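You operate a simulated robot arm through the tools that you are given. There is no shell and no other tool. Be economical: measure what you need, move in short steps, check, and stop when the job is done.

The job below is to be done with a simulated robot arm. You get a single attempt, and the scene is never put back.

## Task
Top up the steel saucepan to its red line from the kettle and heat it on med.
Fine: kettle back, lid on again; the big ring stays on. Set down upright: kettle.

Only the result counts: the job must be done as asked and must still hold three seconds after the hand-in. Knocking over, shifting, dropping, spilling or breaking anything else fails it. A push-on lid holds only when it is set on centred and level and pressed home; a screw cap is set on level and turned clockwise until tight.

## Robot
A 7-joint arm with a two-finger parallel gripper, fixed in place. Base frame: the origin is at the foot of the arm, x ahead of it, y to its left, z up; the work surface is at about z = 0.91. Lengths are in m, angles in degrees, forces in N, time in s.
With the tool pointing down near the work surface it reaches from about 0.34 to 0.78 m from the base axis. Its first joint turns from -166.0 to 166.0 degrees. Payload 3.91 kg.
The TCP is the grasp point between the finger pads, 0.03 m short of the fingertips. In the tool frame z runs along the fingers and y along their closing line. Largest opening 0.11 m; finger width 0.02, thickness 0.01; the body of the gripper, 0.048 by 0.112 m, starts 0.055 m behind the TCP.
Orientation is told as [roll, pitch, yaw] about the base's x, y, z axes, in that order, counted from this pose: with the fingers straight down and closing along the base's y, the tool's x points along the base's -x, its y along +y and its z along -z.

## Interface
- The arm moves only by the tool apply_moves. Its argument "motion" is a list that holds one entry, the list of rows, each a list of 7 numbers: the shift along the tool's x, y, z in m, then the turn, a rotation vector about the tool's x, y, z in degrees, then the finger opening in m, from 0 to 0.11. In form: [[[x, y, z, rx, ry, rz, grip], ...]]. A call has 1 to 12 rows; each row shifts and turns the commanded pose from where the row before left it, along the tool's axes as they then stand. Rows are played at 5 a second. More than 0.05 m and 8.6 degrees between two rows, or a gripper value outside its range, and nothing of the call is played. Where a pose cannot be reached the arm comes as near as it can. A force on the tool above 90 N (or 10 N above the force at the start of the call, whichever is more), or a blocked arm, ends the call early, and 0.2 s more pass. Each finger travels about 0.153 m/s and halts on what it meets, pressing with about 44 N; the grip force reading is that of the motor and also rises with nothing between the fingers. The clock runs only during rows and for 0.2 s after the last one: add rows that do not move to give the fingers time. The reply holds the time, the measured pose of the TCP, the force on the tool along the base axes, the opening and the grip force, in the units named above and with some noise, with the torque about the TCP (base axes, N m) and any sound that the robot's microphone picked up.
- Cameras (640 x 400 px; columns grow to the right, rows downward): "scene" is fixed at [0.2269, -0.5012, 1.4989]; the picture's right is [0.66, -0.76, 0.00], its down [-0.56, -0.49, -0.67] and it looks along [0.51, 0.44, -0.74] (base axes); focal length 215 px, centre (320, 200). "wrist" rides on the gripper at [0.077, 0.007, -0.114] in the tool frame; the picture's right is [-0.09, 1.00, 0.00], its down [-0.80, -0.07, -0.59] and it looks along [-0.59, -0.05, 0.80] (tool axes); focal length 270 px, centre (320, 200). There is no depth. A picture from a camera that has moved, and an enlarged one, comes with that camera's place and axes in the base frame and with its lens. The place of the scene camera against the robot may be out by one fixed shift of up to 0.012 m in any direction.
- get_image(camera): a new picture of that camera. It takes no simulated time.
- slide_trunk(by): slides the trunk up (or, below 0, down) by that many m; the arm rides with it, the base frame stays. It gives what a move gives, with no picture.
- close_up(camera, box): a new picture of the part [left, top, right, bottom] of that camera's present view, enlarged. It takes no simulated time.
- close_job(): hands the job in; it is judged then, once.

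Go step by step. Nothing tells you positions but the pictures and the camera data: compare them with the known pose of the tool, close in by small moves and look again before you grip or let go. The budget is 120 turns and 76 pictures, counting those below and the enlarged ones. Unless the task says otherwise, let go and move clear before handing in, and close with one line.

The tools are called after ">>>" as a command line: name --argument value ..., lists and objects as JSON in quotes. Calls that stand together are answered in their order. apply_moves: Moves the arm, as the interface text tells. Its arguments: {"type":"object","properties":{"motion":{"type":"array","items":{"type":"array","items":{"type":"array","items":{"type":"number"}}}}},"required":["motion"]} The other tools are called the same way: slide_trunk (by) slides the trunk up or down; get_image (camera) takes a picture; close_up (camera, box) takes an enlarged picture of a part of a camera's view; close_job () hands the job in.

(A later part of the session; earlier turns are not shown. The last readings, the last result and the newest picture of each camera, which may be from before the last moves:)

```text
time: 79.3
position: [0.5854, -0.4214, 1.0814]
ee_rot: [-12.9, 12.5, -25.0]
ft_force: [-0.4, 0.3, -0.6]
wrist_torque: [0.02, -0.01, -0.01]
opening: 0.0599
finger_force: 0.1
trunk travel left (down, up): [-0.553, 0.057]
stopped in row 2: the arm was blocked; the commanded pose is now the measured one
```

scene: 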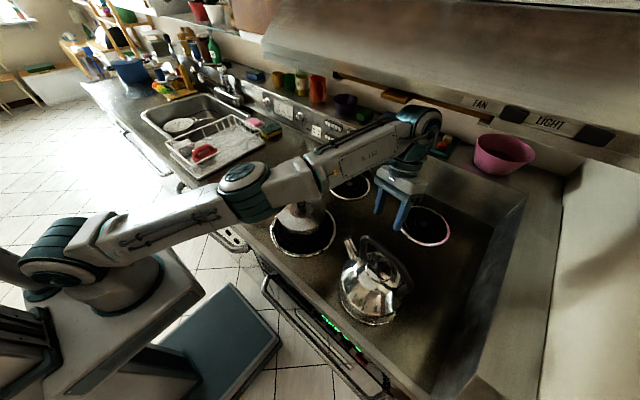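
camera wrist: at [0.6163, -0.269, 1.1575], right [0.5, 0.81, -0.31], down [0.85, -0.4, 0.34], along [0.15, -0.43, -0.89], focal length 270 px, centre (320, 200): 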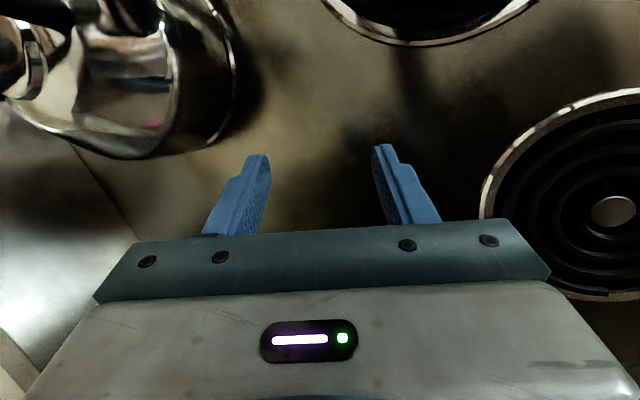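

>>> apply_moves --motion '[[[0.003, 0.004, 0.005, -1.4, -1.4, 0, 0.06], [0.003, 0.004, 0.005, -1.4, -1.4, 0, 0.06], [0, 0, 0, 0, 0, 0, 0.06]]]'

>>> apply_moves --motion '[[[0.003, 0.004, 0.003, -1.4, -1.4, 0, 0.06], [0.003, 0.004, 0.003, -1.4, -1.4, 0, 0.06], [0, 0, 0, 0, 0, 0, 0.06]]]'

>>> apply_moves --motion '[[[0.003, 0.004, 0.003, -1.4, -1.4, 0, 0.06], [0.003, 0.004, 0.003, -1.4, -1.4, 0, 0.06], [0, 0, 0, 0, 0, 0, 0.06]]]'

```text
time: 79.8
position: [0.5831, -0.4287, 1.0779]
ee_rot: [-12.1, 11.0, -24.7]
ft_force: [-0.6, 0.2, 0.2]
wrist_torque: [0.09, -0.06, -0.03]
opening: 0.0599
finger_force: 0.0
trunk travel left (down, up): [-0.553, 0.057]
stopped in row 2: the arm was blocked; the commanded pose is now the measured one
```

```text
time: 80.3
position: [0.5943, -0.4305, 1.0682]
ee_rot: [-9.9, 9.3, -23.4]
ft_force: [1.2, -0.6, -0.9]
wrist_torque: [-0.05, 0.06, 0.0]
opening: 0.0601
finger_force: 0.0
trunk travel left (down, up): [-0.553, 0.057]
stopped in row 2: the arm was blocked; the commanded pose is now the measured one
```

```text
time: 80.6
position: [0.5875, -0.4376, 1.0682]
ee_rot: [-9.9, 8.7, -23.2]
ft_force: [-0.9, -0.3, -0.4]
wrist_torque: [0.01, 0.02, 0.01]
opening: 0.0599
finger_force: 0.1
trunk travel left (down, up): [-0.553, 0.057]
stopped in row 1: the arm was blocked; the commanded pose is now the measured one
```

Near full stretch, small retracts need large elbow turns, so I'll retract in many tiny rows.

>>> apply_moves --motion '[[[0, 0, 0, 0, 0, 0, 0.06], [0.002, 0.0005, 0, 0, 0, 0, 0.06], [0.002, 0.0005, 0, 0, 0, 0, 0.06], [0.002, 0.0005, 0, 0, 0, 0, 0.06], [0.002, 0.0005, 0, 0, 0, 0, 0.06], [0.002, 0.0005, 0, 0, 0, 0, 0.06], [0.002, 0.0005, 0, 0, 0, 0, 0.06], [0.002, 0.0005, 0, 0, 0, 0, 0.06], [0.002, 0.0005, 0, 0, 0, 0, 0.06], [0, 0, 0, 0, 0, 0, 0.06]]]'

>>> apply_moves --motion '[[[0.002, 0.0005, 0, 0, 0, 0, 0.06], [0.002, 0.0005, 0, 0, 0, 0, 0.06], [0.002, 0.0005, 0, 0, 0, 0, 0.06], [0.002, 0.0005, 0, 0, 0, 0, 0.06], [0.002, 0.0005, 0, 0, 0, 0, 0.06], [0.002, 0.0005, 0, 0, 0, 0, 0.06], [0.002, 0.0005, 0, 0, 0, 0, 0.06], [0.002, 0.0005, 0, 0, 0, 0, 0.06], [0, 0, 0, 0, 0, 0, 0.06]]]'

```text
time: 81.0
position: [0.5802, -0.4503, 1.0694]
ee_rot: [-9.9, 8.3, -23.5]
ft_force: [0.0, -0.3, -0.5]
wrist_torque: [0.02, -0.01, -0.02]
opening: 0.06
finger_force: 0.1
trunk travel left (down, up): [-0.553, 0.057]
stopped in row 1: the arm was blocked; the commanded pose is now the measured one
```

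```text
time: 83.0
position: [0.5806, -0.4458, 1.0733]
ee_rot: [-9.9, 8.4, -23.4]
ft_force: [0.6, -0.4, 0.5]
wrist_torque: [0.01, 0.01, 0.03]
opening: 0.06
finger_force: 0.1
out of reach, approached as far as the arm can: row 2, 4, 6, 8
trunk travel left (down, up): [-0.553, 0.057]
```

The retract is refused at this hand orientation, so a wrist joint is probably at its limit. I'll rotate toward level with a yaw change instead.

>>> apply_moves --motion '[[[0, 0, 0, -1, -1, -1.5, 0.06], [0, 0, 0, -1, -1, -1.5, 0.06], [0, 0, 0, -1, -1, -1.5, 0.06], [0, 0, 0, 0, 0, 0, 0.06]]]'

>>> apply_moves --motion '[[[0, 0, 0, 0, 0, -2.5, 0.06], [0, 0, 0, 0, 0, -2.5, 0.06], [0, 0, 0, 0, 0, 0, 0.06]]]'

```text
time: 84.0
position: [0.5861, -0.4483, 1.0717]
ee_rot: [-6.2, 6.0, -18.4]
ft_force: [0.1, 0.2, -0.2]
wrist_torque: [0.01, -0.01, 0.01]
opening: 0.0598
finger_force: 0.1
out of reach, approached as far as the arm can: row 2
trunk travel left (down, up): [-0.553, 0.057]
```

```text
time: 84.8
position: [0.5857, -0.4493, 1.0742]
ee_rot: [-5.6, 6.6, -13.4]
ft_force: [-0.7, -0.2, 0.0]
wrist_torque: [0.0, -0.04, 0.03]
opening: 0.06
finger_force: 0.1
trunk travel left (down, up): [-0.553, 0.057]
```

That works cleanly. I'll go on to level and yaw 0.

>>> apply_moves --motion '[[[0, 0, 0, -2, -2, -3, 0.06], [0, 0, 0, -2, -2, -3, 0.06], [0, 0, 0, -2, -2, -3, 0.06], [0, 0, 0, 0, 0, 0, 0.06]]]'

>>> apply_moves --motion '[[[0.003, 0, 0, 0, -1, -2, 0.06], [0.003, 0, 0, 0, 0, -2, 0.06], [0.003, 0, 0, 0, 0, 0, 0.06], [0, 0, 0, 0, 0, 0, 0.06]]]'

```text
time: 85.8
position: [0.5907, -0.4528, 1.0736]
ee_rot: [1.1, 0.9, -4.3]
ft_force: [-0.3, 0.3, 0.9]
wrist_torque: [-0.03, -0.01, 0.02]
opening: 0.06
finger_force: 0.0
out of reach, approached as far as the arm can: row 1, 3
trunk travel left (down, up): [-0.553, 0.057]
```

```text
time: 86.8
position: [0.5888, -0.458, 1.0758]
ee_rot: [1.1, 0.0, -0.4]
ft_force: [-0.1, -0.1, 0.1]
wrist_torque: [0.01, 0.02, 0.0]
opening: 0.06
finger_force: 0.1
out of reach, approached as far as the arm can: row 1, 3
trunk travel left (down, up): [-0.553, 0.057]
```

The hand is level at yaw 0. I'll move it in +y and up, away from the kettle.

>>> apply_moves --motion '[[[0, 0.004, -0.004, 0, 0, 0, 0.06], [0, 0.004, -0.004, 0, 0, 0, 0.06], [0, 0.004, -0.004, 0, 0, 0, 0.06], [0, 0.004, -0.004, 0, 0, 0, 0.06], [0, 0, 0, 0, 0, 0, 0.06]]]'

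>>> apply_moves --motion '[[[0, 0, 0, 0, 0, 0, 0.06], [0, 0, 0, 0, 0, 0, 0.06]]]'

>>> get_image --camera "scene"

```text
time: 88.0
position: [0.5932, -0.4468, 1.0936]
ee_rot: [1.2, 0.1, -0.3]
ft_force: [0.3, 0.9, -0.9]
wrist_torque: [-0.01, -0.01, 0.0]
opening: 0.0599
finger_force: 0.1
out of reach, approached as far as the arm can: row 3
trunk travel left (down, up): [-0.553, 0.057]
```

```text
time: 88.6
position: [0.5938, -0.4451, 1.0923]
ee_rot: [1.1, 0.1, -0.4]
ft_force: [-0.1, -1.2, 0.6]
wrist_torque: [-0.02, 0.0, 0.01]
opening: 0.06
finger_force: 0.1
trunk travel left (down, up): [-0.553, 0.057]
```

```text
7 pictures are left
```

scene: 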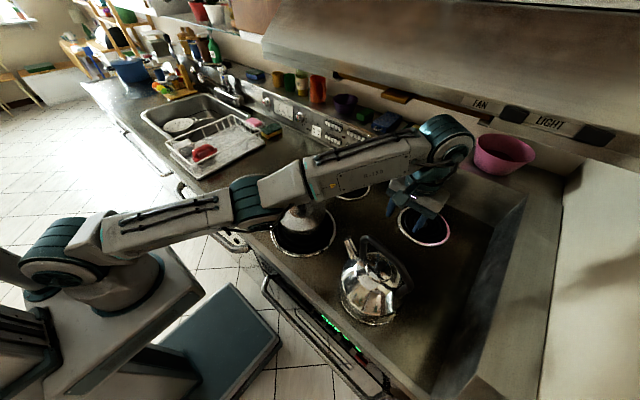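

It moves freely now and the pan and kettle are unmoved. I'll continue, mostly up.

>>> apply_moves --motion '[[[0, 0.002, -0.005, 0, 0, 0, 0.06], [0, 0.002, -0.005, 0, 0, 0, 0.06], [0, 0.002, -0.005, 0, 0, 0, 0.06], [0, 0.002, -0.005, 0, 0, 0, 0.06], [0, 0.002, -0.005, 0, 0, 0, 0.06], [0, 0.002, -0.005, 0, 0, 0, 0.06], [0, 0, 0, 0, 0, 0, 0.06]]]'

>>> apply_moves --motion '[[[0.004, 0.002, -0.004, 0, 0, 0, 0.06], [0.004, 0.002, -0.004, 0, 0, 0, 0.06], [0.004, 0.002, -0.004, 0, 0, 0, 0.06], [0.004, 0.002, -0.004, 0, 0, 0, 0.06], [0.004, 0.002, -0.004, 0, 0, 0, 0.06], [0.004, 0.002, -0.004, 0, 0, 0, 0.06], [0, 0, 0, 0, 0, 0, 0.06]]]'

```text
time: 90.2
position: [0.5916, -0.4362, 1.1144]
ee_rot: [1.5, 0.5, -0.3]
ft_force: [-1.4, 0.6, 0.2]
wrist_torque: [0.01, 0.01, -0.01]
opening: 0.0601
finger_force: 0.1
trunk travel left (down, up): [-0.553, 0.057]
```

```text
time: 92.0
position: [0.5726, -0.444, 1.1155]
ee_rot: [3.6, 2.9, -0.4]
ft_force: [0.2, -0.9, -1.1]
wrist_torque: [0.04, 0.02, 0.0]
opening: 0.0598
finger_force: 0.1
out of reach, approached as far as the arm can: row 1, 3, 5
trunk travel left (down, up): [-0.553, 0.057]
stopped in row 7: the arm was blocked; the commanded pose is now the measured one
```

>>> apply_moves --motion '[[[0, 0.003, -0.004, 0.6, -0.5, 0, 0.06], [0, 0.003, -0.004, 0.6, -0.5, 0, 0.06], [0, 0.003, -0.005, 0.6, -0.5, 0, 0.06], [0, 0.003, -0.005, 0.6, -0.5, 0, 0.06], [0, 0.003, -0.005, 0.6, -0.5, 0, 0.06], [0, 0.003, -0.005, 0.6, -0.4, 0, 0.06], [0, 0.003, -0.005, 0, 0, 0, 0.06], [0, 0.003, -0.005, 0, 0, 0, 0.06], [0, 0, 0, 0, 0, 0, 0.06]]]'

>>> apply_moves --motion '[[[0, 0.003, -0.005, 0, 0, 0, 0.06], [0, 0.003, -0.005, 0, 0, 0, 0.06], [0, 0.003, -0.005, 0, 0, 0, 0.06], [0, 0.003, -0.005, 0, 0, 0, 0.06], [0, 0.003, -0.005, 0, 0, 0, 0.06], [0, 0.003, -0.005, 0, 0, 0, 0.06], [0, 0, 0, 0, 0, 0, 0.06]]]'

```text
time: 94.0
position: [0.5834, -0.4292, 1.1592]
ee_rot: [-0.3, -0.5, -0.3]
ft_force: [-0.3, -1.0, -1.1]
wrist_torque: [-0.02, 0.04, 0.01]
opening: 0.0601
finger_force: 0.0
out of reach, approached as far as the arm can: row 2, 4, 6
trunk travel left (down, up): [-0.553, 0.057]
```

```text
time: 95.6
position: [0.582, -0.4111, 1.1899]
ee_rot: [-0.3, -0.6, -0.3]
ft_force: [0.1, -0.9, -0.9]
wrist_torque: [-0.02, 0.02, 0.01]
opening: 0.06
finger_force: 0.0
trunk travel left (down, up): [-0.553, 0.057]
```

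Tracking is clean now. I'll retract toward the base and keep rising a little.

>>> apply_moves --motion '[[[0.003, 0.003, -0.003, 0, 0, 0, 0.06], [0.004, 0.003, -0.003, 0, 0, 0, 0.06], [0.005, 0.003, -0.003, 0, 0, 0, 0.06], [0.005, 0.003, -0.003, 0, 0, 0, 0.06], [0.006, 0.003, -0.003, 0, 0, 0, 0.06], [0.006, 0.003, -0.003, 0, 0, 0, 0.06], [0, 0, 0, 0, 0, 0, 0.06]]]'

>>> get_image --camera "scene"

```text
time: 96.0
position: [0.5641, -0.434, 1.1777]
ee_rot: [0.9, 2.9, -2.1]
ft_force: [-7.5, -1.7, 1.3]
wrist_torque: [0.26, -0.59, 0.04]
opening: 0.0597
finger_force: 0.1
out of reach, approached as far as the arm can: row 2
trunk travel left (down, up): [-0.553, 0.057]
stopped in row 2: the arm was blocked; the commanded pose is now the measured one
```

```text
6 pictures are left
```

scene: 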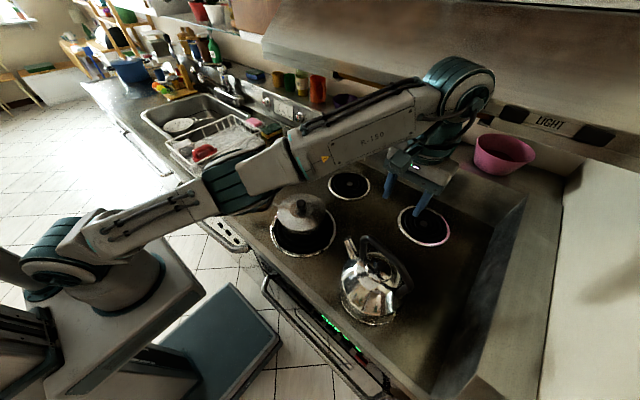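

The arm is still in an elbow-low branch that can't retract here. I'll arc upward and back at constant stretch, to a high, open posture where it can fold freely.

>>> apply_moves --motion '[[[0, 0, 0, 0, 0, 0, 0.06], [0, 0.002, -0.004, 0, -1.0, 0, 0.06], [0, 0.002, -0.005, 0, -1.0, 0, 0.06], [0.001, 0.002, -0.006, 0, -0.9, 0, 0.06], [0.0015, 0.002, -0.006, 0, 0, 0, 0.06], [0.0015, 0.002, -0.006, 0, 0, 0, 0.06], [0.0015, 0.002, -0.006, 0, 0, 0, 0.06], [0.002, 0.002, -0.006, 0, 0, 0, 0.06], [0.002, 0.002, -0.006, 0, 0, 0, 0.06], [0.002, 0.002, -0.006, 0, 0, 0, 0.06], [0, 0, 0, 0, 0, 0, 0.06]]]'

```text
time: 96.3
position: [0.5512, -0.4482, 1.1782]
ee_rot: [0.1, 2.7, -2.5]
ft_force: [-9.2, -15.6, 4.1]
wrist_torque: [1.32, -0.69, 0.42]
opening: 0.06
finger_force: 0.1
trunk travel left (down, up): [-0.553, 0.057]
stopped in row 1: the arm was blocked; the commanded pose is now the measured one
```

>>> apply_moves --motion '[[[0, 0, 0, 0, 0, 0, 0.06], [0, 0, 0, 0, 0, 0, 0.06]]]'

>>> apply_moves --motion '[[[0, 0.002, -0.004, 0, -1.0, 0, 0.06], [0, 0.002, -0.005, 0, -1.0, 0, 0.06], [0.001, 0.002, -0.006, 0, -0.7, 0, 0.06], [0.0015, 0.002, -0.006, 0, 0, 0, 0.06], [0.0015, 0.002, -0.006, 0, 0, 0, 0.06], [0.0015, 0.002, -0.006, 0, 0, 0, 0.06], [0, 0, 0, 0, 0, 0, 0.06]]]'

```text
time: 96.7
position: [0.5535, -0.4393, 1.1771]
ee_rot: [-1.0, 3.6, -1.4]
ft_force: [1.2, 1.8, -0.4]
wrist_torque: [-0.1, 0.09, -0.03]
opening: 0.0601
finger_force: 0.1
trunk travel left (down, up): [-0.553, 0.057]
stopped in row 1: the arm was blocked; the commanded pose is now the measured one
```

```text
time: 97.0
position: [0.5363, -0.4619, 1.182]
ee_rot: [-0.8, 2.7, -2.5]
ft_force: [-1.0, -1.4, -0.5]
wrist_torque: [0.12, -0.15, 0.01]
opening: 0.06
finger_force: 0.0
trunk travel left (down, up): [-0.553, 0.057]
stopped in row 1: the arm was blocked; the commanded pose is now the measured one
```

>>> apply_moves --motion '[[[0, 0, 0, 0, 0, 0, 0.06], [0, 0, 0, 0, 0, 0, 0.06]]]'

>>> apply_moves --motion '[[[0, 0.001, -0.003, 0, -0.5, 0, 0.06], [0, 0.001, -0.004, 0, -0.5, 0, 0.06], [0, 0.001, -0.004, 0, -0.5, 0, 0.06], [0, 0.001, -0.005, 0, -0.5, 0, 0.06], [0, 0.001, -0.005, 0, 0, 0, 0.06], [0, 0, 0, 0, 0, 0, 0.06]]]'

>>> apply_moves --motion '[[[0, 0.001, -0.005, 0, 0, 0, 0.06], [0, 0.001, -0.005, 0, 0, 0, 0.06], [0, 0.001, -0.005, 0, 0, 0, 0.06], [0, 0.001, -0.005, 0, 0, 0, 0.06], [0, 0.001, -0.005, 0, 0, 0, 0.06], [0, 0, 0, 0, 0, 0, 0.06]]]'

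```text
time: 97.3
position: [0.5365, -0.4605, 1.1807]
ee_rot: [-0.8, 2.6, -1.8]
ft_force: [-0.6, 0.2, 0.1]
wrist_torque: [0.08, -0.08, -0.01]
opening: 0.0599
finger_force: 0.1
trunk travel left (down, up): [-0.553, 0.057]
stopped in row 1: the arm was blocked; the commanded pose is now the measured one
```

```text
time: 98.7
position: [0.5401, -0.4534, 1.1987]
ee_rot: [-1.1, 0.9, -1.2]
ft_force: [1.6, 0.2, 0.2]
wrist_torque: [-0.08, 0.14, 0.02]
opening: 0.0599
finger_force: 0.1
trunk travel left (down, up): [-0.553, 0.057]
stopped in row 6: the arm was blocked; the commanded pose is now the measured one
```

```text
time: 99.1
position: [0.5194, -0.474, 1.2038]
ee_rot: [-1.0, 0.4, -2.2]
ft_force: [-1.9, -0.6, -0.1]
wrist_torque: [0.14, -0.1, 0.04]
opening: 0.0598
finger_force: 0.2
trunk travel left (down, up): [-0.553, 0.057]
stopped in row 1: the arm was blocked; the commanded pose is now the measured one
```

Slow but steady progress up and back. I'll continue the same way.

>>> apply_moves --motion '[[[0, 0, 0, 0, 0, 0, 0.06], [0, 0, 0, 0, 0, 0, 0.06]]]'

>>> apply_moves --motion '[[[0, 0.001, -0.004, 0, 0, 0, 0.06], [0, 0.001, -0.005, 0, 0, 0, 0.06], [0, 0.001, -0.006, 0, 0, 0, 0.06], [0, 0.001, -0.006, 0, 0, 0, 0.06], [0, 0.001, -0.006, 0, 0, 0, 0.06], [0, 0.001, -0.006, 0, 0, 0, 0.06], [0, 0, 0, 0, 0, 0, 0.06]]]'

>>> apply_moves --motion '[[[0, 0.001, -0.005, 0, 0, 0, 0.06], [0, 0.001, -0.006, 0, 0, 0, 0.06], [0, 0.001, -0.006, 0, 0, 0, 0.06], [0, 0.001, -0.006, 0, 0, 0, 0.06], [0, 0.001, -0.006, 0, 0, 0, 0.06], [0, 0, 0, 0, 0, 0, 0.06]]]'

>>> apply_moves --motion '[[[0, 0.001, -0.005, 0, 0, 0, 0.06], [0, 0.001, -0.006, 0, 0, 0, 0.06], [0, 0.001, -0.006, 0, 0, 0, 0.06], [0, 0.001, -0.006, 0, 0, 0, 0.06], [0, 0.001, -0.006, 0, 0, 0, 0.06], [0, 0, 0, 0, 0, 0, 0.06]]]'

```text
time: 99.4
position: [0.5202, -0.4704, 1.2039]
ee_rot: [-0.9, 0.4, -1.7]
ft_force: [0.2, 0.2, -0.6]
wrist_torque: [0.03, -0.06, 0.02]
opening: 0.06
finger_force: 0.0
trunk travel left (down, up): [-0.553, 0.057]
stopped in row 1: the arm was blocked; the commanded pose is now the measured one
```

```text
time: 99.9
position: [0.5151, -0.4774, 1.2076]
ee_rot: [-0.3, -0.9, -2.7]
ft_force: [-7.4, -13.0, -1.9]
wrist_torque: [1.17, -0.66, 0.51]
opening: 0.06
finger_force: 0.2
trunk travel left (down, up): [-0.553, 0.057]
stopped in row 2: the arm was blocked; the commanded pose is now the measured one
```

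```text
time: 100.4
position: [0.4992, -0.4909, 1.2083]
ee_rot: [-0.6, -0.1, -4.5]
ft_force: [5.0, 8.0, -0.3]
wrist_torque: [-0.75, 0.43, -0.07]
opening: 0.0601
finger_force: 0.1
out of reach, approached as far as the arm can: row 2
trunk travel left (down, up): [-0.553, 0.057]
stopped in row 2: the arm was blocked; the commanded pose is now the measured one
```

```text
time: 100.9
position: [0.5025, -0.4859, 1.215]
ee_rot: [-0.9, -0.1, -2.9]
ft_force: [-5.0, -8.9, -0.6]
wrist_torque: [0.69, -0.45, 0.12]
opening: 0.0601
finger_force: 0.0
out of reach, approached as far as the arm can: row 2
trunk travel left (down, up): [-0.553, 0.057]
stopped in row 2: the arm was blocked; the commanded pose is now the measured one
```

>>> apply_moves --motion '[[[0, 0, 0, 0, 0, 0, 0.06], [0, 0, 0, 0, 0, 0, 0.06], [0, 0, 0, 0, 0, 0, 0.06]]]'

>>> apply_moves --motion '[[[0.003, 0.003, -0.003, 0, 0, 0, 0.06], [0.003, 0.003, -0.003, 0, 0, 0, 0.06], [0.003, 0.003, -0.003, 0, 0, 0, 0.06], [0.003, 0.003, -0.003, 0, 0, 0, 0.06], [0.003, 0.003, -0.003, 0, 0, 0, 0.06], [0, 0, 0, 0, 0, 0, 0.06]]]'

>>> get_image --camera "scene"

```text
time: 101.7
position: [0.5064, -0.4805, 1.2156]
ee_rot: [-1.0, 0.0, -2.8]
ft_force: [11.3, 16.9, -1.0]
wrist_torque: [-1.54, 1.03, -0.09]
opening: 0.0603
finger_force: 0.1
trunk travel left (down, up): [-0.553, 0.057]
```

```text
time: 102.3
position: [0.4913, -0.4898, 1.219]
ee_rot: [-0.2, -0.4, -4.6]
ft_force: [-7.8, -10.5, 3.4]
wrist_torque: [0.91, -0.69, -0.01]
opening: 0.06
finger_force: 0.0
trunk travel left (down, up): [-0.553, 0.057]
stopped in row 2: the arm was blocked; the commanded pose is now the measured one
```

```text
5 pictures are left
```

scene: 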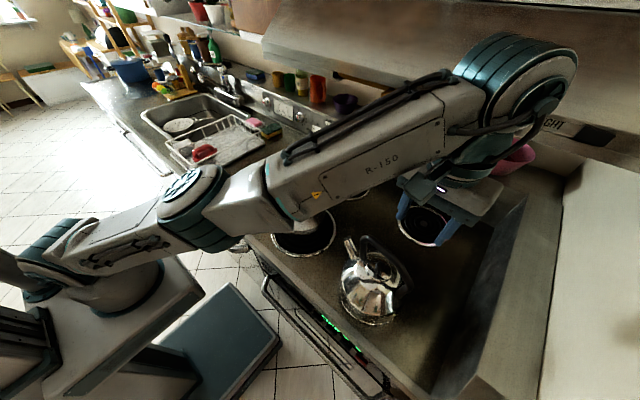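

The elbow is now bending sideways over the floor side, away from the pan. I'll keep retracting with a slight yaw toward the arm's own heading.

>>> apply_moves --motion '[[[0, 0, 0, 0, 0, 0, 0.06], [0, 0, 0, 0, 0, 0, 0.06], [0.002, 0.002, -0.002, 0, 0, 3, 0.06], [0.002, 0.002, -0.002, 0, 0, 3, 0.06], [0.002, 0.002, -0.002, 0, 0, 3, 0.06], [0.002, 0.002, -0.002, 0, 0, 3, 0.06], [0, 0, 0, 0, 0, 0, 0.06]]]'

>>> apply_moves --motion '[[[0, 0, 0, 0, 0, 0, 0.06], [0.002, 0.002, -0.002, 0, 0, 3, 0.06], [0.002, 0.002, -0.002, 0, 0, 3, 0.06], [0.002, 0.002, -0.002, 0, 0, 3, 0.06], [0.002, 0.002, -0.002, 0, 0, 3, 0.06], [0, 0, 0, 0, 0, 0, 0.06]]]'

>>> apply_moves --motion '[[[0, 0, 0, 0, 0, 0, 0.06], [0.003, 0.002, -0.003, 0, 0, 3, 0.06], [0.003, 0.002, -0.003, 0, 0, 3, 0.06], [0.003, 0.002, -0.003, 0, 0, 3, 0.06], [0.003, 0.002, -0.003, 0, 0, 3, 0.06], [0, 0, 0, 0, 0, 0, 0.06]]]'

```text
time: 103.5
position: [0.4888, -0.4885, 1.2233]
ee_rot: [0.6, -0.9, -12.4]
ft_force: [20.8, 20.9, -0.9]
wrist_torque: [-1.68, 1.6, -0.41]
opening: 0.06
finger_force: 0.1
trunk travel left (down, up): [-0.553, 0.057]
stopped in row 5: the arm was blocked; the commanded pose is now the measured one
```

```text
time: 103.9
position: [0.4848, -0.4919, 1.2238]
ee_rot: [-1.1, 0.5, -9.4]
ft_force: [-0.6, -1.1, 1.7]
wrist_torque: [0.03, -0.01, 0.01]
opening: 0.06
finger_force: 0.0
trunk travel left (down, up): [-0.553, 0.057]
stopped in row 1: the arm was blocked; the commanded pose is now the measured one
```

```text
time: 104.2
position: [0.48, -0.4955, 1.2207]
ee_rot: [-1.1, 0.6, -9.7]
ft_force: [-1.0, 0.3, -0.6]
wrist_torque: [0.06, -0.05, 0.0]
opening: 0.06
finger_force: 0.0
trunk travel left (down, up): [-0.553, 0.057]
stopped in row 1: the arm was blocked; the commanded pose is now the measured one
```

The arm shakes when blocked. I'll let it rest.

>>> apply_moves --motion '[[[0, 0, 0, 0, 0, 0, 0.06], [0, 0, 0, 0, 0, 0, 0.06], [0, 0, 0, 0, 0, 0, 0.06]]]'

>>> apply_moves --motion '[[[0, 0, 0, 0, 0, 0, 0.06], [0, 0, 0, 0, 0, 0, 0.06], [0, 0, 0, 0, 0, 0, 0.06]]]'

```text
time: 105.0
position: [0.4828, -0.4933, 1.2232]
ee_rot: [-1.2, 0.4, -9.3]
ft_force: [-0.2, 0.8, -0.6]
wrist_torque: [0.0, -0.01, 0.01]
opening: 0.0601
finger_force: 0.1
trunk travel left (down, up): [-0.553, 0.057]
```

```text
time: 105.8
position: [0.4811, -0.4931, 1.2229]
ee_rot: [-1.2, 0.5, -9.4]
ft_force: [-0.8, 0.4, -0.3]
wrist_torque: [-0.01, 0.04, 0.04]
opening: 0.0602
finger_force: 0.0
trunk travel left (down, up): [-0.553, 0.057]
```

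Quiet now. I'll test pure lifts from rest.

>>> apply_moves --motion '[[[0, 0, -0.003, 0, 0, 0, 0.06], [0, 0, -0.003, 0, 0, 0, 0.06], [0, 0, -0.003, 0, 0, 0, 0.06], [0, 0, -0.003, 0, 0, 0, 0.06], [0, 0, 0, 0, 0, 0, 0.06], [0, 0, 0, 0, 0, 0, 0.06]]]'

>>> apply_moves --motion '[[[0, 0, -0.004, 0, 0, 0, 0.06], [0, 0, -0.004, 0, 0, 0, 0.06], [0, 0, -0.004, 0, 0, 0, 0.06], [0, 0, -0.004, 0, 0, 0, 0.06], [0, 0, 0, 0, 0, 0, 0.06], [0, 0, 0, 0, 0, 0, 0.06]]]'

```text
time: 106.3
position: [0.4718, -0.5033, 1.2239]
ee_rot: [-0.9, 0.3, -10.6]
ft_force: [9.9, 16.4, -4.0]
wrist_torque: [-1.45, 1.01, -0.08]
opening: 0.06
finger_force: 0.0
trunk travel left (down, up): [-0.553, 0.057]
stopped in row 2: the arm was blocked; the commanded pose is now the measured one
```

```text
time: 106.8
position: [0.48, -0.4959, 1.2247]
ee_rot: [-0.5, -0.2, -8.6]
ft_force: [6.5, 2.1, -4.5]
wrist_torque: [-0.11, 0.44, 0.06]
opening: 0.0603
finger_force: 0.2
trunk travel left (down, up): [-0.553, 0.057]
stopped in row 2: the arm was blocked; the commanded pose is now the measured one
```

The solver seems to alternate between two postures. I'll give it one larger retract from here, where there is open space around the elbow and hand, and see which posture it takes.

>>> apply_moves --motion '[[[0.025, 0.02, -0.025, 0, 0, 0, 0.06], [0, 0, 0, 0, 0, 0, 0.06], [0, 0, 0, 0, 0, 0, 0.06]]]'

>>> apply_moves --motion '[[[0.025, 0.02, -0.025, 0, 0, 0, 0.06], [0, 0, 0, 0, 0, 0, 0.06], [0, 0, 0, 0, 0, 0, 0.06]]]'

```text
time: 107.1
position: [0.4899, -0.4766, 1.233]
ee_rot: [3.2, -2.5, -2.5]
ft_force: [-0.3, -1.0, 7.3]
wrist_torque: [0.13, -0.07, 0.18]
opening: 0.06
finger_force: 0.1
trunk travel left (down, up): [-0.553, 0.057]
stopped in row 1: the arm was blocked; the commanded pose is now the measured one
```

```text
time: 107.5
position: [0.4293, -0.526, 1.2626]
ee_rot: [5.2, -9.3, -12.2]
ft_force: [-1.0, -2.7, -0.5]
wrist_torque: [0.17, -0.1, 0.02]
opening: 0.0599
finger_force: 0.1
trunk travel left (down, up): [-0.553, 0.057]
stopped in row 1: the arm was blocked; the commanded pose is now the measured one
```

>>> apply_moves --motion '[[[0.02, 0.02, -0.025, 0, 0, 0, 0.06], [0, 0, 0, 0, 0, 0, 0.06], [0, 0, 0, 0, 0, 0, 0.06]]]'

>>> apply_moves --motion '[[[0.02, 0.02, -0.025, 0, 0, 0, 0.06], [0, 0, 0, 0, 0, 0, 0.06], [0, 0, 0, 0, 0, 0, 0.06]]]'

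>>> apply_moves --motion '[[[0.02, 0.02, -0.025, 0, 0, 0, 0.06], [0, 0, 0, 0, 0, 0, 0.06], [0, 0, 0, 0, 0, 0, 0.06]]]'

```text
time: 107.8
position: [0.4974, -0.4488, 1.2949]
ee_rot: [5.7, -16.9, 9.0]
ft_force: [20.5, 28.1, 12.5]
wrist_torque: [-2.15, 1.72, -0.05]
opening: 0.06
finger_force: 0.1
trunk travel left (down, up): [-0.553, 0.057]
stopped in row 1: the arm was blocked; the commanded pose is now the measured one
```

```text
time: 108.1
position: [0.51, -0.4488, 1.2843]
ee_rot: [6.7, -17.3, 9.8]
ft_force: [4.8, 2.2, -6.8]
wrist_torque: [-0.08, 0.22, 0.05]
opening: 0.0599
finger_force: 0.0
out of reach, approached as far as the arm can: row 1
trunk travel left (down, up): [-0.553, 0.057]
stopped in row 1: the arm was blocked; the commanded pose is now the measured one
```

```text
time: 108.5
position: [0.4282, -0.5164, 1.2905]
ee_rot: [6.6, -12.8, -3.8]
ft_force: [3.0, 12.5, 15.9]
wrist_torque: [-1.1, 0.69, -0.34]
opening: 0.0598
finger_force: 0.0
trunk travel left (down, up): [-0.553, 0.057]
stopped in row 1: the arm was blocked; the commanded pose is now the measured one
```

>>> apply_moves --motion '[[[0, 0, 0, 0, 0, 0, 0.06], [0, 0, 0, 0, 0, 0, 0.06], [0, 0, 0, 0, 0, 0, 0.06]]]'

>>> get_image --camera "scene"

```text
time: 108.8
position: [0.4246, -0.5096, 1.2509]
ee_rot: [9.6, -9.1, -4.3]
ft_force: [-0.9, 0.8, 0.7]
wrist_torque: [-0.11, -0.06, -0.04]
opening: 0.06
finger_force: 0.1
trunk travel left (down, up): [-0.553, 0.057]
stopped in row 1: the arm was blocked; the commanded pose is now the measured one
```

```text
4 pictures are left
```

scene: 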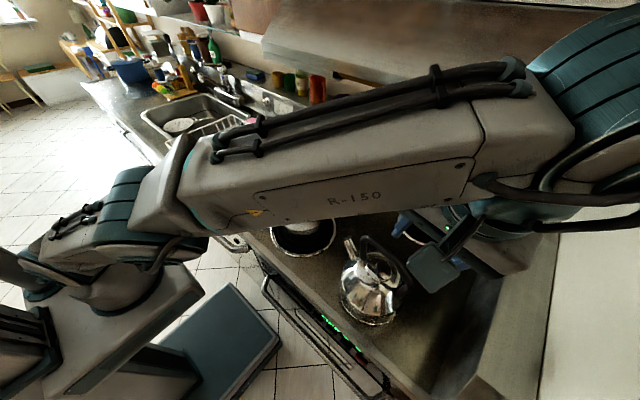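

The arm has folded with the elbow well back over the floor side, and the kettle is untouched. I'll hold, then move in small steps back toward the start pose.

>>> apply_moves --motion '[[[0, 0, 0, 0, 0, 0, 0.06], [0, 0, 0, 0, 0, 0, 0.06], [0, 0, 0, 0, 0, 0, 0.06]]]'

>>> apply_moves --motion '[[[0, 0, -0.01, 0, 0, 0, 0.06], [0, 0.005, -0.01, 0, 0, 0, 0.06], [0, 0.01, -0.01, 0, 0, 0, 0.06], [0, 0.01, -0.01, 0, 0, 0, 0.06], [0, 0, 0, 0, 0, 0, 0.06]]]'

```text
time: 109.1
position: [0.3553, -0.5657, 1.1972]
ee_rot: [13.8, -3.4, -23.0]
ft_force: [25.9, 11.0, -36.5]
wrist_torque: [0.0, 1.63, 0.18]
opening: 0.0599
finger_force: 0.1
trunk travel left (down, up): [-0.553, 0.057]
stopped in row 1: the arm was blocked; the commanded pose is now the measured one
```

```text
time: 109.5
position: [0.358, -0.56, 1.2501]
ee_rot: [8.8, -9.7, -13.3]
ft_force: [9.4, 0.4, -1.9]
wrist_torque: [0.14, 0.54, -0.1]
opening: 0.06
finger_force: 0.1
out of reach, approached as far as the arm can: row 1
trunk travel left (down, up): [-0.553, 0.057]
stopped in row 1: the arm was blocked; the commanded pose is now the measured one
```

>>> apply_moves --motion '[[[0, 0, -0.03, 0, 0, 0, 0.06], [0, 0, 0, 0, 0, 0, 0.06], [0, 0, 0, 0, 0, 0, 0.06]]]'

>>> apply_moves --motion '[[[0, 0, -0.03, 0, 0, 0, 0.06], [0, 0, 0, 0, 0, 0, 0.06], [0, 0, 0, 0, 0, 0, 0.06]]]'

>>> apply_moves --motion '[[[0, 0, -0.03, 0, 0, 0, 0.06], [0, 0, 0, 0, 0, 0, 0.06], [0, 0, 0, 0, 0, 0, 0.06]]]'

```text
time: 109.9
position: [0.3569, -0.5573, 1.2687]
ee_rot: [9.1, -15.1, -8.7]
ft_force: [1.0, 13.6, 4.8]
wrist_torque: [-0.92, 0.22, -0.2]
opening: 0.06
finger_force: 0.0
out of reach, approached as far as the arm can: row 1
trunk travel left (down, up): [-0.553, 0.057]
stopped in row 2: the arm was blocked; the commanded pose is now the measured one
```

```text
time: 110.5
position: [0.3684, -0.5534, 1.2463]
ee_rot: [7.5, -6.4, -0.8]
ft_force: [1.0, 3.8, 4.3]
wrist_torque: [-0.31, 0.17, -0.12]
opening: 0.0598
finger_force: 0.1
out of reach, approached as far as the arm can: row 1
trunk travel left (down, up): [-0.553, 0.057]
stopped in row 2: the arm was blocked; the commanded pose is now the measured one
```

```text
time: 111.1
position: [0.367, -0.536, 1.2992]
ee_rot: [3.2, -16.9, 3.8]
ft_force: [-9.2, -3.7, 11.7]
wrist_torque: [-0.09, -0.1, -0.15]
opening: 0.0601
finger_force: 0.0
out of reach, approached as far as the arm can: row 1
trunk travel left (down, up): [-0.553, 0.057]
stopped in row 3: the arm was blocked; the commanded pose is now the measured one
```

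Improving: the hand is high and clear of everything. I'll move toward the start pose, levelling.

>>> apply_moves --motion '[[[0, 0.01, -0.005, 0, 2, 0, 0.06], [0, 0.01, -0.005, 0, 2, 0, 0.06], [0, 0.01, -0.005, 0, 2, 0, 0.06], [0, 0.01, 0, 0, 2, 0, 0.06], [0, 0, 0, 0, 0, 0, 0.06]]]'

>>> apply_moves --motion '[[[0, 0.01, -0.005, 0, 1, 0, 0.06], [0, 0.01, -0.005, 0, 1, 0, 0.06], [0, 0.01, -0.005, 0, 1, 0, 0.06], [0, 0.01, 0, 0, 1, 0, 0.06], [0, 0, 0, 0, 0, 0, 0.06]]]'

>>> apply_moves --motion '[[[0, 0.01, -0.005, 0, 1, 0, 0.06], [0, 0.01, -0.005, 0, 1, 0, 0.06], [0, 0.01, -0.005, 0, 1, 0, 0.06], [0, 0.01, 0, 0, 1, 0, 0.06], [0, 0, 0, 0, 0, 0, 0.06]]]'

```text
time: 111.5
position: [0.3833, -0.5138, 1.2146]
ee_rot: [16.4, -7.6, 4.1]
ft_force: [26.0, 16.7, -46.8]
wrist_torque: [0.13, 1.49, 0.39]
opening: 0.0599
finger_force: 0.0
trunk travel left (down, up): [-0.553, 0.057]
stopped in row 1: the arm was blocked; the commanded pose is now the measured one
```

```text
time: 111.9
position: [0.4421, -0.4709, 1.3501]
ee_rot: [-6.8, -16.6, 32.0]
ft_force: [39.9, 17.0, 47.7]
wrist_torque: [-2.04, 4.09, 0.42]
opening: 0.0602
finger_force: 0.1
trunk travel left (down, up): [-0.553, 0.057]
stopped in row 1: the arm was blocked; the commanded pose is now the measured one
```

```text
time: 112.2
position: [0.4658, -0.4431, 1.3733]
ee_rot: [-12.2, -15.8, 40.5]
ft_force: [-1.4, -0.2, 2.0]
wrist_torque: [-0.02, -0.03, -0.05]
opening: 0.0598
finger_force: 0.1
trunk travel left (down, up): [-0.553, 0.057]
stopped in row 1: the arm was blocked; the commanded pose is now the measured one
```

>>> apply_moves --motion '[[[0, 0, 0, 0, 0, 0, 0.06], [0, 0, 0, 0, 0, 0, 0.06], [0, 0, 0, 0, 0, 0, 0.06]]]'

>>> apply_moves --motion '[[[0, 0, 0, 0, 0, 0, 0.06], [0, 0, 0, 0, 0, 0, 0.06], [0, 0, 0, 0, 0, 0, 0.06]]]'

>>> get_image --camera "scene"

```text
time: 112.5
position: [0.4635, -0.4556, 1.3667]
ee_rot: [-12.2, -15.6, 40.9]
ft_force: [1.1, 1.1, -0.6]
wrist_torque: [0.0, 0.13, 0.0]
opening: 0.0597
finger_force: 0.1
trunk travel left (down, up): [-0.553, 0.057]
stopped in row 1: the arm was blocked; the commanded pose is now the measured one
```

```text
time: 112.8
position: [0.4497, -0.4679, 1.3624]
ee_rot: [-12.0, -15.8, 40.6]
ft_force: [1.2, -0.2, -0.6]
wrist_torque: [0.06, 0.04, -0.01]
opening: 0.0603
finger_force: 0.0
trunk travel left (down, up): [-0.553, 0.057]
stopped in row 1: the arm was blocked; the commanded pose is now the measured one
```

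```text
3 pictures are left
```

scene: 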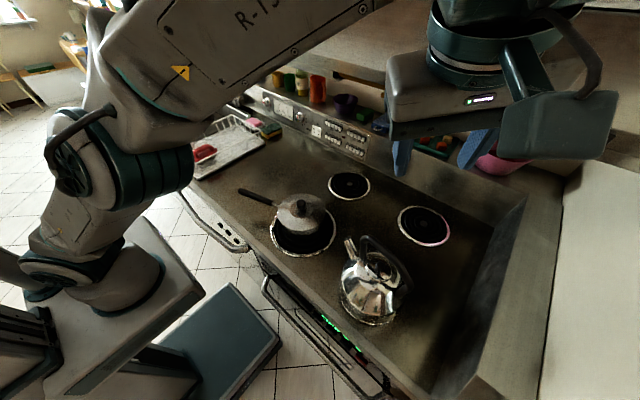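

The elbow is up again, and pan, lid and kettle all stand exactly as before. I'll hold a moment and then turn the hand back to yaw 0 in small rows.

>>> apply_moves --motion '[[[0, 0, 0, 0, 0, 0, 0.06], [0, 0, 0, 0, 0, 0, 0.06], [0, 0, 0, 0, 0, 0, 0.06], [0, 0, 0, 0, 0, 0, 0.06]]]'

>>> apply_moves --motion '[[[0, 0, 0, 0, 0, 2, 0.06], [0, 0, 0, 0, 0, 2, 0.06], [0, 0, 0, 0, 0, 3, 0.06], [0, 0, 0, 0, 0, 3, 0.06], [0, 0, 0, 0, 0, 0, 0.06]]]'

```text
time: 113.2
position: [0.437, -0.479, 1.3584]
ee_rot: [-12.1, -15.7, 40.6]
ft_force: [0.4, -0.5, -0.6]
wrist_torque: [0.06, 0.02, 0.04]
opening: 0.0596
finger_force: 0.1
trunk travel left (down, up): [-0.553, 0.057]
stopped in row 1: the arm was blocked; the commanded pose is now the measured one
```

```text
time: 114.3
position: [0.4284, -0.4903, 1.3518]
ee_rot: [-8.8, -17.4, 30.0]
ft_force: [1.2, -1.9, -1.3]
wrist_torque: [0.15, 0.0, 0.02]
opening: 0.0599
finger_force: 0.1
trunk travel left (down, up): [-0.553, 0.057]
stopped in row 5: the arm was blocked; the commanded pose is now the measured one
```

>>> apply_moves --motion '[[[0.006, 0.007, -0.002, 0, 0, 2, 0.06], [0.006, 0.007, -0.002, 0, 1, 3, 0.06], [0.006, 0.006, 0, 0, 1, 3, 0.06], [0.006, 0.006, 0, 0, 1, 3, 0.06], [0.006, 0.005, 0, 0, 1, 3, 0.06], [0.006, 0.005, 0, 0, 1, 3, 0.06], [0, 0, 0, 0, 0, 0, 0.06]]]'

>>> apply_moves --motion '[[[0.004, 0.005, 0, 1, 1, 3, 0.06], [0.004, 0.005, 0, 1, 1, 3, 0.06], [0.004, 0.005, 0, 1, 2, 3, 0.06], [0.004, 0.005, 0, 0, 2, 3, 0.06], [0, 0, 0, 0, 0, 0, 0.06]]]'

```text
time: 114.7
position: [0.4165, -0.4936, 1.3557]
ee_rot: [-8.4, -18.8, 27.6]
ft_force: [-10.0, -8.9, -16.0]
wrist_torque: [0.86, -1.34, 0.29]
opening: 0.0601
finger_force: 0.1
trunk travel left (down, up): [-0.553, 0.057]
stopped in row 2: the arm was blocked; the commanded pose is now the measured one
```

```text
time: 115.0
position: [0.4152, -0.506, 1.3466]
ee_rot: [-8.2, -17.4, 28.1]
ft_force: [-5.3, -23.5, -12.4]
wrist_torque: [1.66, -0.76, 0.79]
opening: 0.06
finger_force: 0.0
out of reach, approached as far as the arm can: row 1
trunk travel left (down, up): [-0.553, 0.057]
stopped in row 1: the arm was blocked; the commanded pose is now the measured one
```

At this height the arm is again near full stretch, so I'll go down and inward, where it has slack.

>>> apply_moves --motion '[[[0.005, 0.006, 0.01, 0, 0, 0, 0.06], [0.006, 0.007, 0.01, 0, 0, 0, 0.06], [0.006, 0.008, 0.01, 0, 0, 0, 0.06], [0.006, 0.008, 0.01, 0, 0, 0, 0.06], [0, 0, 0, 0, 0, 0, 0.06]]]'

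>>> apply_moves --motion '[[[0.005, 0.006, 0.01, 0, 0, 0, 0.06], [0.006, 0.007, 0.01, 0, 0, 0, 0.06], [0.006, 0.008, 0.01, 0, 0, 0, 0.06], [0.006, 0.008, 0.01, 0, 0, 0, 0.06], [0, 0, 0, 0, 0, 0, 0.06]]]'

```text
time: 115.5
position: [0.4159, -0.5059, 1.3333]
ee_rot: [-6.7, -20.7, 29.7]
ft_force: [6.4, 3.3, 10.3]
wrist_torque: [-0.36, 0.86, 0.03]
opening: 0.0599
finger_force: 0.1
trunk travel left (down, up): [-0.553, 0.057]
stopped in row 2: the arm was blocked; the commanded pose is now the measured one
```

```text
time: 115.8
position: [0.4038, -0.525, 1.3289]
ee_rot: [-6.2, -20.1, 25.2]
ft_force: [-0.3, -0.4, 0.0]
wrist_torque: [0.06, -0.04, 0.03]
opening: 0.0598
finger_force: 0.0
trunk travel left (down, up): [-0.553, 0.057]
stopped in row 1: the arm was blocked; the commanded pose is now the measured one
```

>>> apply_moves --motion '[[[0, 0, 0, 0, 0, 0, 0.06], [0, 0, 0, 0, 0, 0, 0.06]]]'

>>> apply_moves --motion '[[[0, 0, 0, 0, 0, 0, 0.06], [0, 0, 0, 0, 0, 0, 0.06]]]'

>>> apply_moves --motion '[[[0, 0, 0, 0, 0, 0, 0.06], [0, 0, 0, 0, 0, 0, 0.06]]]'

>>> apply_moves --motion '[[[0, 0, 0, 0, 0, 0, 0.06], [0, 0, 0, 0, 0, 0, 0.06]]]'

```text
time: 116.2
position: [0.4045, -0.5155, 1.3263]
ee_rot: [-5.4, -21.4, 23.8]
ft_force: [6.8, -1.9, -2.0]
wrist_torque: [0.1, 0.56, -0.01]
opening: 0.0603
finger_force: 0.2
trunk travel left (down, up): [-0.553, 0.057]
stopped in row 1: the arm was blocked; the commanded pose is now the measured one
```

```text
time: 116.8
position: [0.4082, -0.5144, 1.3315]
ee_rot: [-6.7, -20.0, 25.6]
ft_force: [8.9, 6.4, 5.1]
wrist_torque: [-0.41, 0.85, -0.19]
opening: 0.0598
finger_force: 0.0
trunk travel left (down, up): [-0.553, 0.057]
```

```text
time: 117.4
position: [0.409, -0.5142, 1.3327]
ee_rot: [-7.0, -19.8, 26.7]
ft_force: [8.3, 6.6, 6.2]
wrist_torque: [-0.53, 0.82, -0.11]
opening: 0.06
finger_force: 0.0
trunk travel left (down, up): [-0.553, 0.057]
```

```text
time: 118.0
position: [0.4047, -0.5107, 1.3315]
ee_rot: [-7.4, -18.6, 27.5]
ft_force: [7.8, -1.0, 13.9]
wrist_torque: [-0.26, 1.3, 0.35]
opening: 0.0601
finger_force: 0.0
trunk travel left (down, up): [-0.553, 0.057]
```

Holding steady, with a small steady side force on the hand. I'll unfold the wrist by levelling the pitch.

>>> apply_moves --motion '[[[0, 0, 0, 0, 2, 0, 0.06], [0, 0, 0, 0, 2, 0, 0.06], [0, 0, 0, 0, 2, 0, 0.06], [0, 0, 0, 0, 2, 0, 0.06], [0, 0, 0, 0, 0, 0, 0.06]]]'

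>>> apply_moves --motion '[[[0, 0, 0, 0, 2, 0, 0.06], [0, 0, 0, 0, 2, 0, 0.06], [0, 0, 0, 0, 2, 0, 0.06], [0, 0, 0, 0, 2, 0, 0.06], [0, 0, 0, 0, 0, 0, 0.06]]]'

```text
time: 119.0
position: [0.3925, -0.5227, 1.3204]
ee_rot: [-5.9, -12.4, 24.4]
ft_force: [-0.2, 3.7, 2.5]
wrist_torque: [-0.14, 0.0, -0.17]
opening: 0.0597
finger_force: 0.1
out of reach, approached as far as the arm can: row 4
trunk travel left (down, up): [-0.553, 0.057]
stopped in row 4: the arm was blocked; the commanded pose is now the measured one
```

```text
time: 119.6
position: [0.3899, -0.5303, 1.3082]
ee_rot: [-6.3, -9.7, 26.5]
ft_force: [-4.3, 12.4, -23.1]
wrist_torque: [-0.59, -0.95, -0.22]
opening: 0.0597
finger_force: 0.0
out of reach, approached as far as the arm can: row 3
trunk travel left (down, up): [-0.553, 0.057]
stopped in row 3: the arm was blocked; the commanded pose is now the measured one
```

>>> apply_moves --motion '[[[0.003, 0.003, 0.006, 0, 1.5, 2, 0.06], [0.003, 0.003, 0.006, 0, 1.5, 2, 0.06], [0.003, 0.003, 0.006, 0, 1.5, 2, 0.06], [0.003, 0.003, 0.006, 0, 1.5, 2, 0.06], [0, 0, 0, 0, 0, 0, 0.06]]]'

>>> apply_moves --motion '[[[0.003, 0.003, 0.006, 0, 1, 2, 0.06], [0.003, 0.003, 0.006, 0, 1, 2, 0.06], [0.003, 0.003, 0.006, 0, 1, 2, 0.06], [0.003, 0.003, 0.006, 0, 1, 2, 0.06], [0, 0, 0, 0, 0, 0, 0.06]]]'

>>> apply_moves --motion '[[[0.003, 0.003, 0.004, 0, 0, 2, 0.06], [0.003, 0.003, 0.004, 0, 0, 2, 0.06], [0.003, 0.003, 0.004, 0, 0, 2, 0.06], [0.003, 0.003, 0.004, 0, 0, 2, 0.06], [0, 0, 0, 0, 0, 0, 0.06]]]'

```text
time: 119.9
position: [0.3747, -0.544, 1.3109]
ee_rot: [-6.5, -8.3, 22.7]
ft_force: [-11.8, -11.1, -9.5]
wrist_torque: [0.94, -1.08, 0.28]
opening: 0.0604
finger_force: 0.0
trunk travel left (down, up): [-0.553, 0.057]
stopped in row 1: the arm was blocked; the commanded pose is now the measured one
```

```text
time: 120.2
position: [0.3623, -0.5468, 1.3103]
ee_rot: [-7.0, -6.9, 21.7]
ft_force: [-0.6, -0.9, 0.6]
wrist_torque: [0.07, -0.03, 0.01]
opening: 0.0603
finger_force: 0.0
trunk travel left (down, up): [-0.553, 0.057]
stopped in row 1: the arm was blocked; the commanded pose is now the measured one
```

```text
time: 120.7
position: [0.3639, -0.5512, 1.3002]
ee_rot: [-5.8, -8.3, 18.4]
ft_force: [-25.3, -4.9, -15.5]
wrist_torque: [0.45, -2.26, 0.02]
opening: 0.06
finger_force: 0.0
trunk travel left (down, up): [-0.553, 0.057]
stopped in row 2: the arm was blocked; the commanded pose is now the measured one
```

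>>> apply_moves --motion '[[[0.008, 0.029, 0.01, 0, 0, 0, 0.06], [0, 0, 0, 0, 0, 0, 0.06], [0, 0, 0, 0, 0, 0, 0.06]]]'

>>> apply_moves --motion '[[[0.008, 0.029, 0.01, 0, 0, 0, 0.06], [0, 0, 0, 0, 0, 0, 0.06], [0, 0, 0, 0, 0, 0, 0.06]]]'

>>> apply_moves --motion '[[[0.008, 0.029, 0.01, 0, 0, 0, 0.06], [0, 0, 0, 0, 0, 0, 0.06], [0, 0, 0, 0, 0, 0, 0.06]]]'

```text
time: 121.1
position: [0.3585, -0.5586, 1.3141]
ee_rot: [-8.9, -8.2, 20.0]
ft_force: [6.2, 2.0, 0.8]
wrist_torque: [-0.13, 0.5, -0.07]
opening: 0.0598
finger_force: 0.3
trunk travel left (down, up): [-0.553, 0.057]
stopped in row 1: the arm was blocked; the commanded pose is now the measured one
```

```text
time: 121.9
position: [0.3526, -0.5407, 1.3036]
ee_rot: [-9.0, -8.2, 19.8]
ft_force: [0.0, 0.5, 0.4]
wrist_torque: [-0.07, 0.04, 0.02]
opening: 0.0602
finger_force: 0.0
trunk travel left (down, up): [-0.553, 0.057]
```

```text
time: 122.7
position: [0.3377, -0.5182, 1.2897]
ee_rot: [-9.2, -8.3, 19.8]
ft_force: [0.3, -0.1, -0.1]
wrist_torque: [0.0, -0.01, 0.02]
opening: 0.0601
finger_force: 0.1
trunk travel left (down, up): [-0.553, 0.057]
```

Clean tracking at last. I'll continue inward and level the hand.

>>> apply_moves --motion '[[[0.0, 0.025, 0.0, 0, 1, 1, 0.06], [0.0, 0.025, 0.0, 0, 2, 2, 0.06], [0.0, 0.025, 0.0, -1, 2, 3, 0.06], [0.0, 0.025, 0.0, -2, 2, 3, 0.06], [0.0, 0.02, 0, -2, 1, 3, 0.06], [0, 0.02, 0, -2, 0, 3, 0.06], [0, 0, 0, 0, 0, 0, 0.06]]]'

```text
time: 124.3
position: [0.3046, -0.3848, 1.2711]
ee_rot: [-1.0, -1.9, 3.8]
ft_force: [0.4, 0.0, -0.1]
wrist_torque: [0.03, 0.01, 0.01]
opening: 0.06
finger_force: 0.1
trunk travel left (down, up): [-0.553, 0.057]
```

The arm is healthy again. I'll move to the left side near (0.40, 0.0, 1.15), away from the hood, turning to yaw 20°.

>>> apply_moves --motion '[[[-0.006, 0.03, 0.008, 0, 0.3, 0, 0.06], [-0.008, 0.0375, 0.012, 0, 0.4, 0, 0.06], [-0.008, 0.0375, 0.012, -0.3, 0.4, 0, 0.06], [-0.008, 0.0375, 0.012, -0.3, 0.4, 0, 0.06], [-0.008, 0.0375, 0.012, -0.4, 0.4, 0, 0.06], [-0.008, 0.0375, 0.012, 0, 0, 0, 0.06], [-0.008, 0.0375, 0.012, 0, 0, 0, 0.06], [-0.008, 0.0375, 0.012, 0, 0, 0, 0.06], [-0.008, 0.0375, 0.012, 0, 0, 0, 0.06], [-0.008, 0.0375, 0.012, 0, 0, 0, 0.06], [-0.006, 0.02, 0.006, 0, 0, 0, 0.06], [0, 0, 0, 0, 0, 0, 0.06]]]'

```text
time: 126.9
position: [0.3645, 0.0086, 1.1466]
ee_rot: [0.0, -0.1, 3.7]
ft_force: [0.6, -0.7, -0.1]
wrist_torque: [0.0, 0.0, 0.0]
opening: 0.06
finger_force: 0.1
trunk travel left (down, up): [-0.553, 0.057]
```

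>>> apply_moves --motion '[[[-0.014, 0, 0, 0, 0, -4.1, 0.06], [-0.014, 0, 0, 0, 0, -4.1, 0.06], [-0.014, 0, 0, 0, 0, -4.1, 0.06], [-0.014, 0, 0, 0, 0, -4.0, 0.06], [0, 0, 0, 0, 0, 0, 0.06]]]'

>>> apply_moves --motion '[[[-0.0188, -0.0068, 0.0008, 0, -5, 0, 0.06], [-0.0186, -0.0068, 0.0025, 0, -5, 0, 0.06], [-0.0184, -0.0068, 0.0041, 0, -5, 0, 0.06], [-0.0179, -0.0068, 0.0057, 0, -5, 0, 0.06], [-0.0174, -0.0068, 0.0072, 0, -5, 0, 0.06], [0, 0, 0, 0, 0, 0, 0.06]]]'

```text
time: 128.1
position: [0.4205, 0.0177, 1.1472]
ee_rot: [0.1, -0.1, 20.0]
ft_force: [-0.2, -0.3, -0.1]
wrist_torque: [0.02, -0.01, -0.01]
opening: 0.0601
finger_force: 0.1
trunk travel left (down, up): [-0.553, 0.057]
```

```text
time: 129.5
position: [0.5191, 0.0188, 1.1454]
ee_rot: [0.1, -25.1, 20.0]
ft_force: [-0.2, 0.0, 0.1]
wrist_torque: [0.02, 0.01, 0.0]
opening: 0.06
finger_force: 0.1
trunk travel left (down, up): [-0.553, 0.057]
```

Everything tracks perfectly. I'll finish the tilt to 50°.

>>> apply_moves --motion '[[[-0.0167, -0.0068, 0.0087, 0, -5, 0, 0.06], [-0.0159, -0.0068, 0.0101, 0, -5, 0, 0.06], [-0.0149, -0.0068, 0.0114, 0, -5, 0, 0.06], [-0.0139, -0.0068, 0.0127, 0, -5, 0, 0.06], [-0.0127, -0.0068, 0.0139, 0, -5, 0, 0.06], [0, 0, 0, 0, 0, 0, 0.06]]]'

```text
time: 130.9
position: [0.6187, 0.0197, 1.1399]
ee_rot: [0.0, -50.0, 19.9]
ft_force: [-1.0, 0.6, -0.3]
wrist_torque: [0.0, -0.01, 0.04]
opening: 0.0601
finger_force: 0.1
trunk travel left (down, up): [-0.553, 0.057]
```

>>> apply_moves --motion '[[[0, -0.0048, 0.0172, 0, 0, 0, 0.06], [0, -0.0048, 0.0172, 0, 0, 0, 0.06], [0, -0.0048, 0.0172, 0, 0, 0, 0.06], [0, -0.0048, 0.0172, 0, 0, 0, 0.06], [0, -0.0048, 0.0172, 0, 0, 0, 0.06], [0, -0.0048, 0.0172, 0, 0, 0, 0.06], [0, -0.0048, 0.0172, 0, 0, 0, 0.06], [0, -0.0048, 0.0172, 0, 0, 0, 0.06], [0, 0, 0, 0, 0, 0, 0.06]]]'

>>> get_image --camera "wrist"

```text
time: 132.9
position: [0.7346, 0.0201, 1.0521]
ee_rot: [0.2, -50.1, 20.0]
ft_force: [-0.2, 0.4, -0.4]
wrist_torque: [-0.02, -0.01, 0.02]
opening: 0.0602
finger_force: 0.1
trunk travel left (down, up): [-0.553, 0.057]
```

```text
2 pictures are left
camera wrist: at [0.6019, -0.0207, 1.0668], right [-0.29, 0.95, 0.07], down [0.08, -0.05, 1.0], along [0.95, 0.29, -0.06], focal length 270 px, centre (320, 200)
```

wrist: 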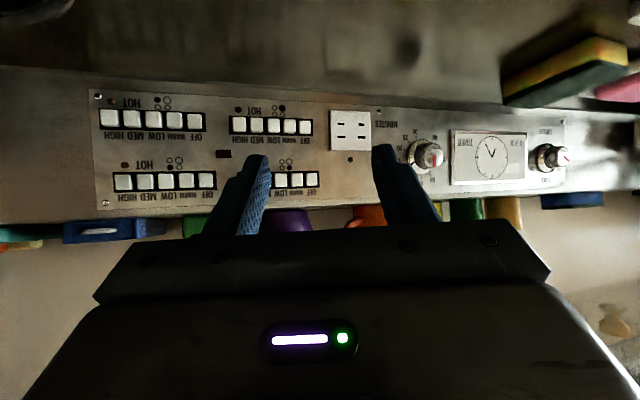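

The panel is in clear view, upside down: the front-left row is the one at image (230–312, 126), and its MED button is at (256,126). Both cameras put it at about (0.911, 0.004, 0.958). I'll go to a standoff with the right finger lined up.

>>> apply_moves --motion '[[[-0.0007, -0.004, 0.01675, 0, 0, 0, 0.06], [-0.0007, -0.004, 0.01675, 0, 0, 0, 0.06], [-0.0007, -0.004, 0.01675, 0, 0, 0, 0.06], [-0.0007, -0.004, 0.01675, 0, 0, 0, 0.06], [-0.0007, -0.004, 0.01675, 0, 0, 0, 0.06], [-0.0007, -0.004, 0.01675, 0, 0, 0, 0.06], [-0.0006, -0.0038, 0.01675, 0, 0, 0, 0.06], [-0.0005, -0.0038, 0.01675, 0, 0, 0, 0.06], [0, 0, 0, 0, 0, 0, 0.06]]]'

>>> close_up --camera "wrist" --box '[130, 60, 350, 240]'

```text
time: 134.9
position: [0.8425, 0.0258, 0.969]
ee_rot: [0.2, -50.2, 20.1]
ft_force: [0.7, 0.7, 0.7]
wrist_torque: [-0.03, 0.0, 0.01]
opening: 0.0601
finger_force: 0.1
trunk travel left (down, up): [-0.553, 0.057]
```

```text
2.22 times, centred on (240, 150) of wrist
camera zoom: at [0.7114, -0.0145, 0.9846], right [-0.29, 0.96, 0.07], down [0.08, -0.05, 1.0], along [0.95, 0.29, -0.06], focal length 601 px, centre (498, 311)
```

zoom: 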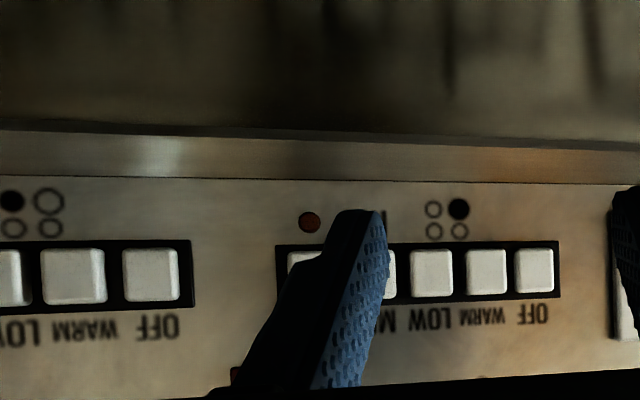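

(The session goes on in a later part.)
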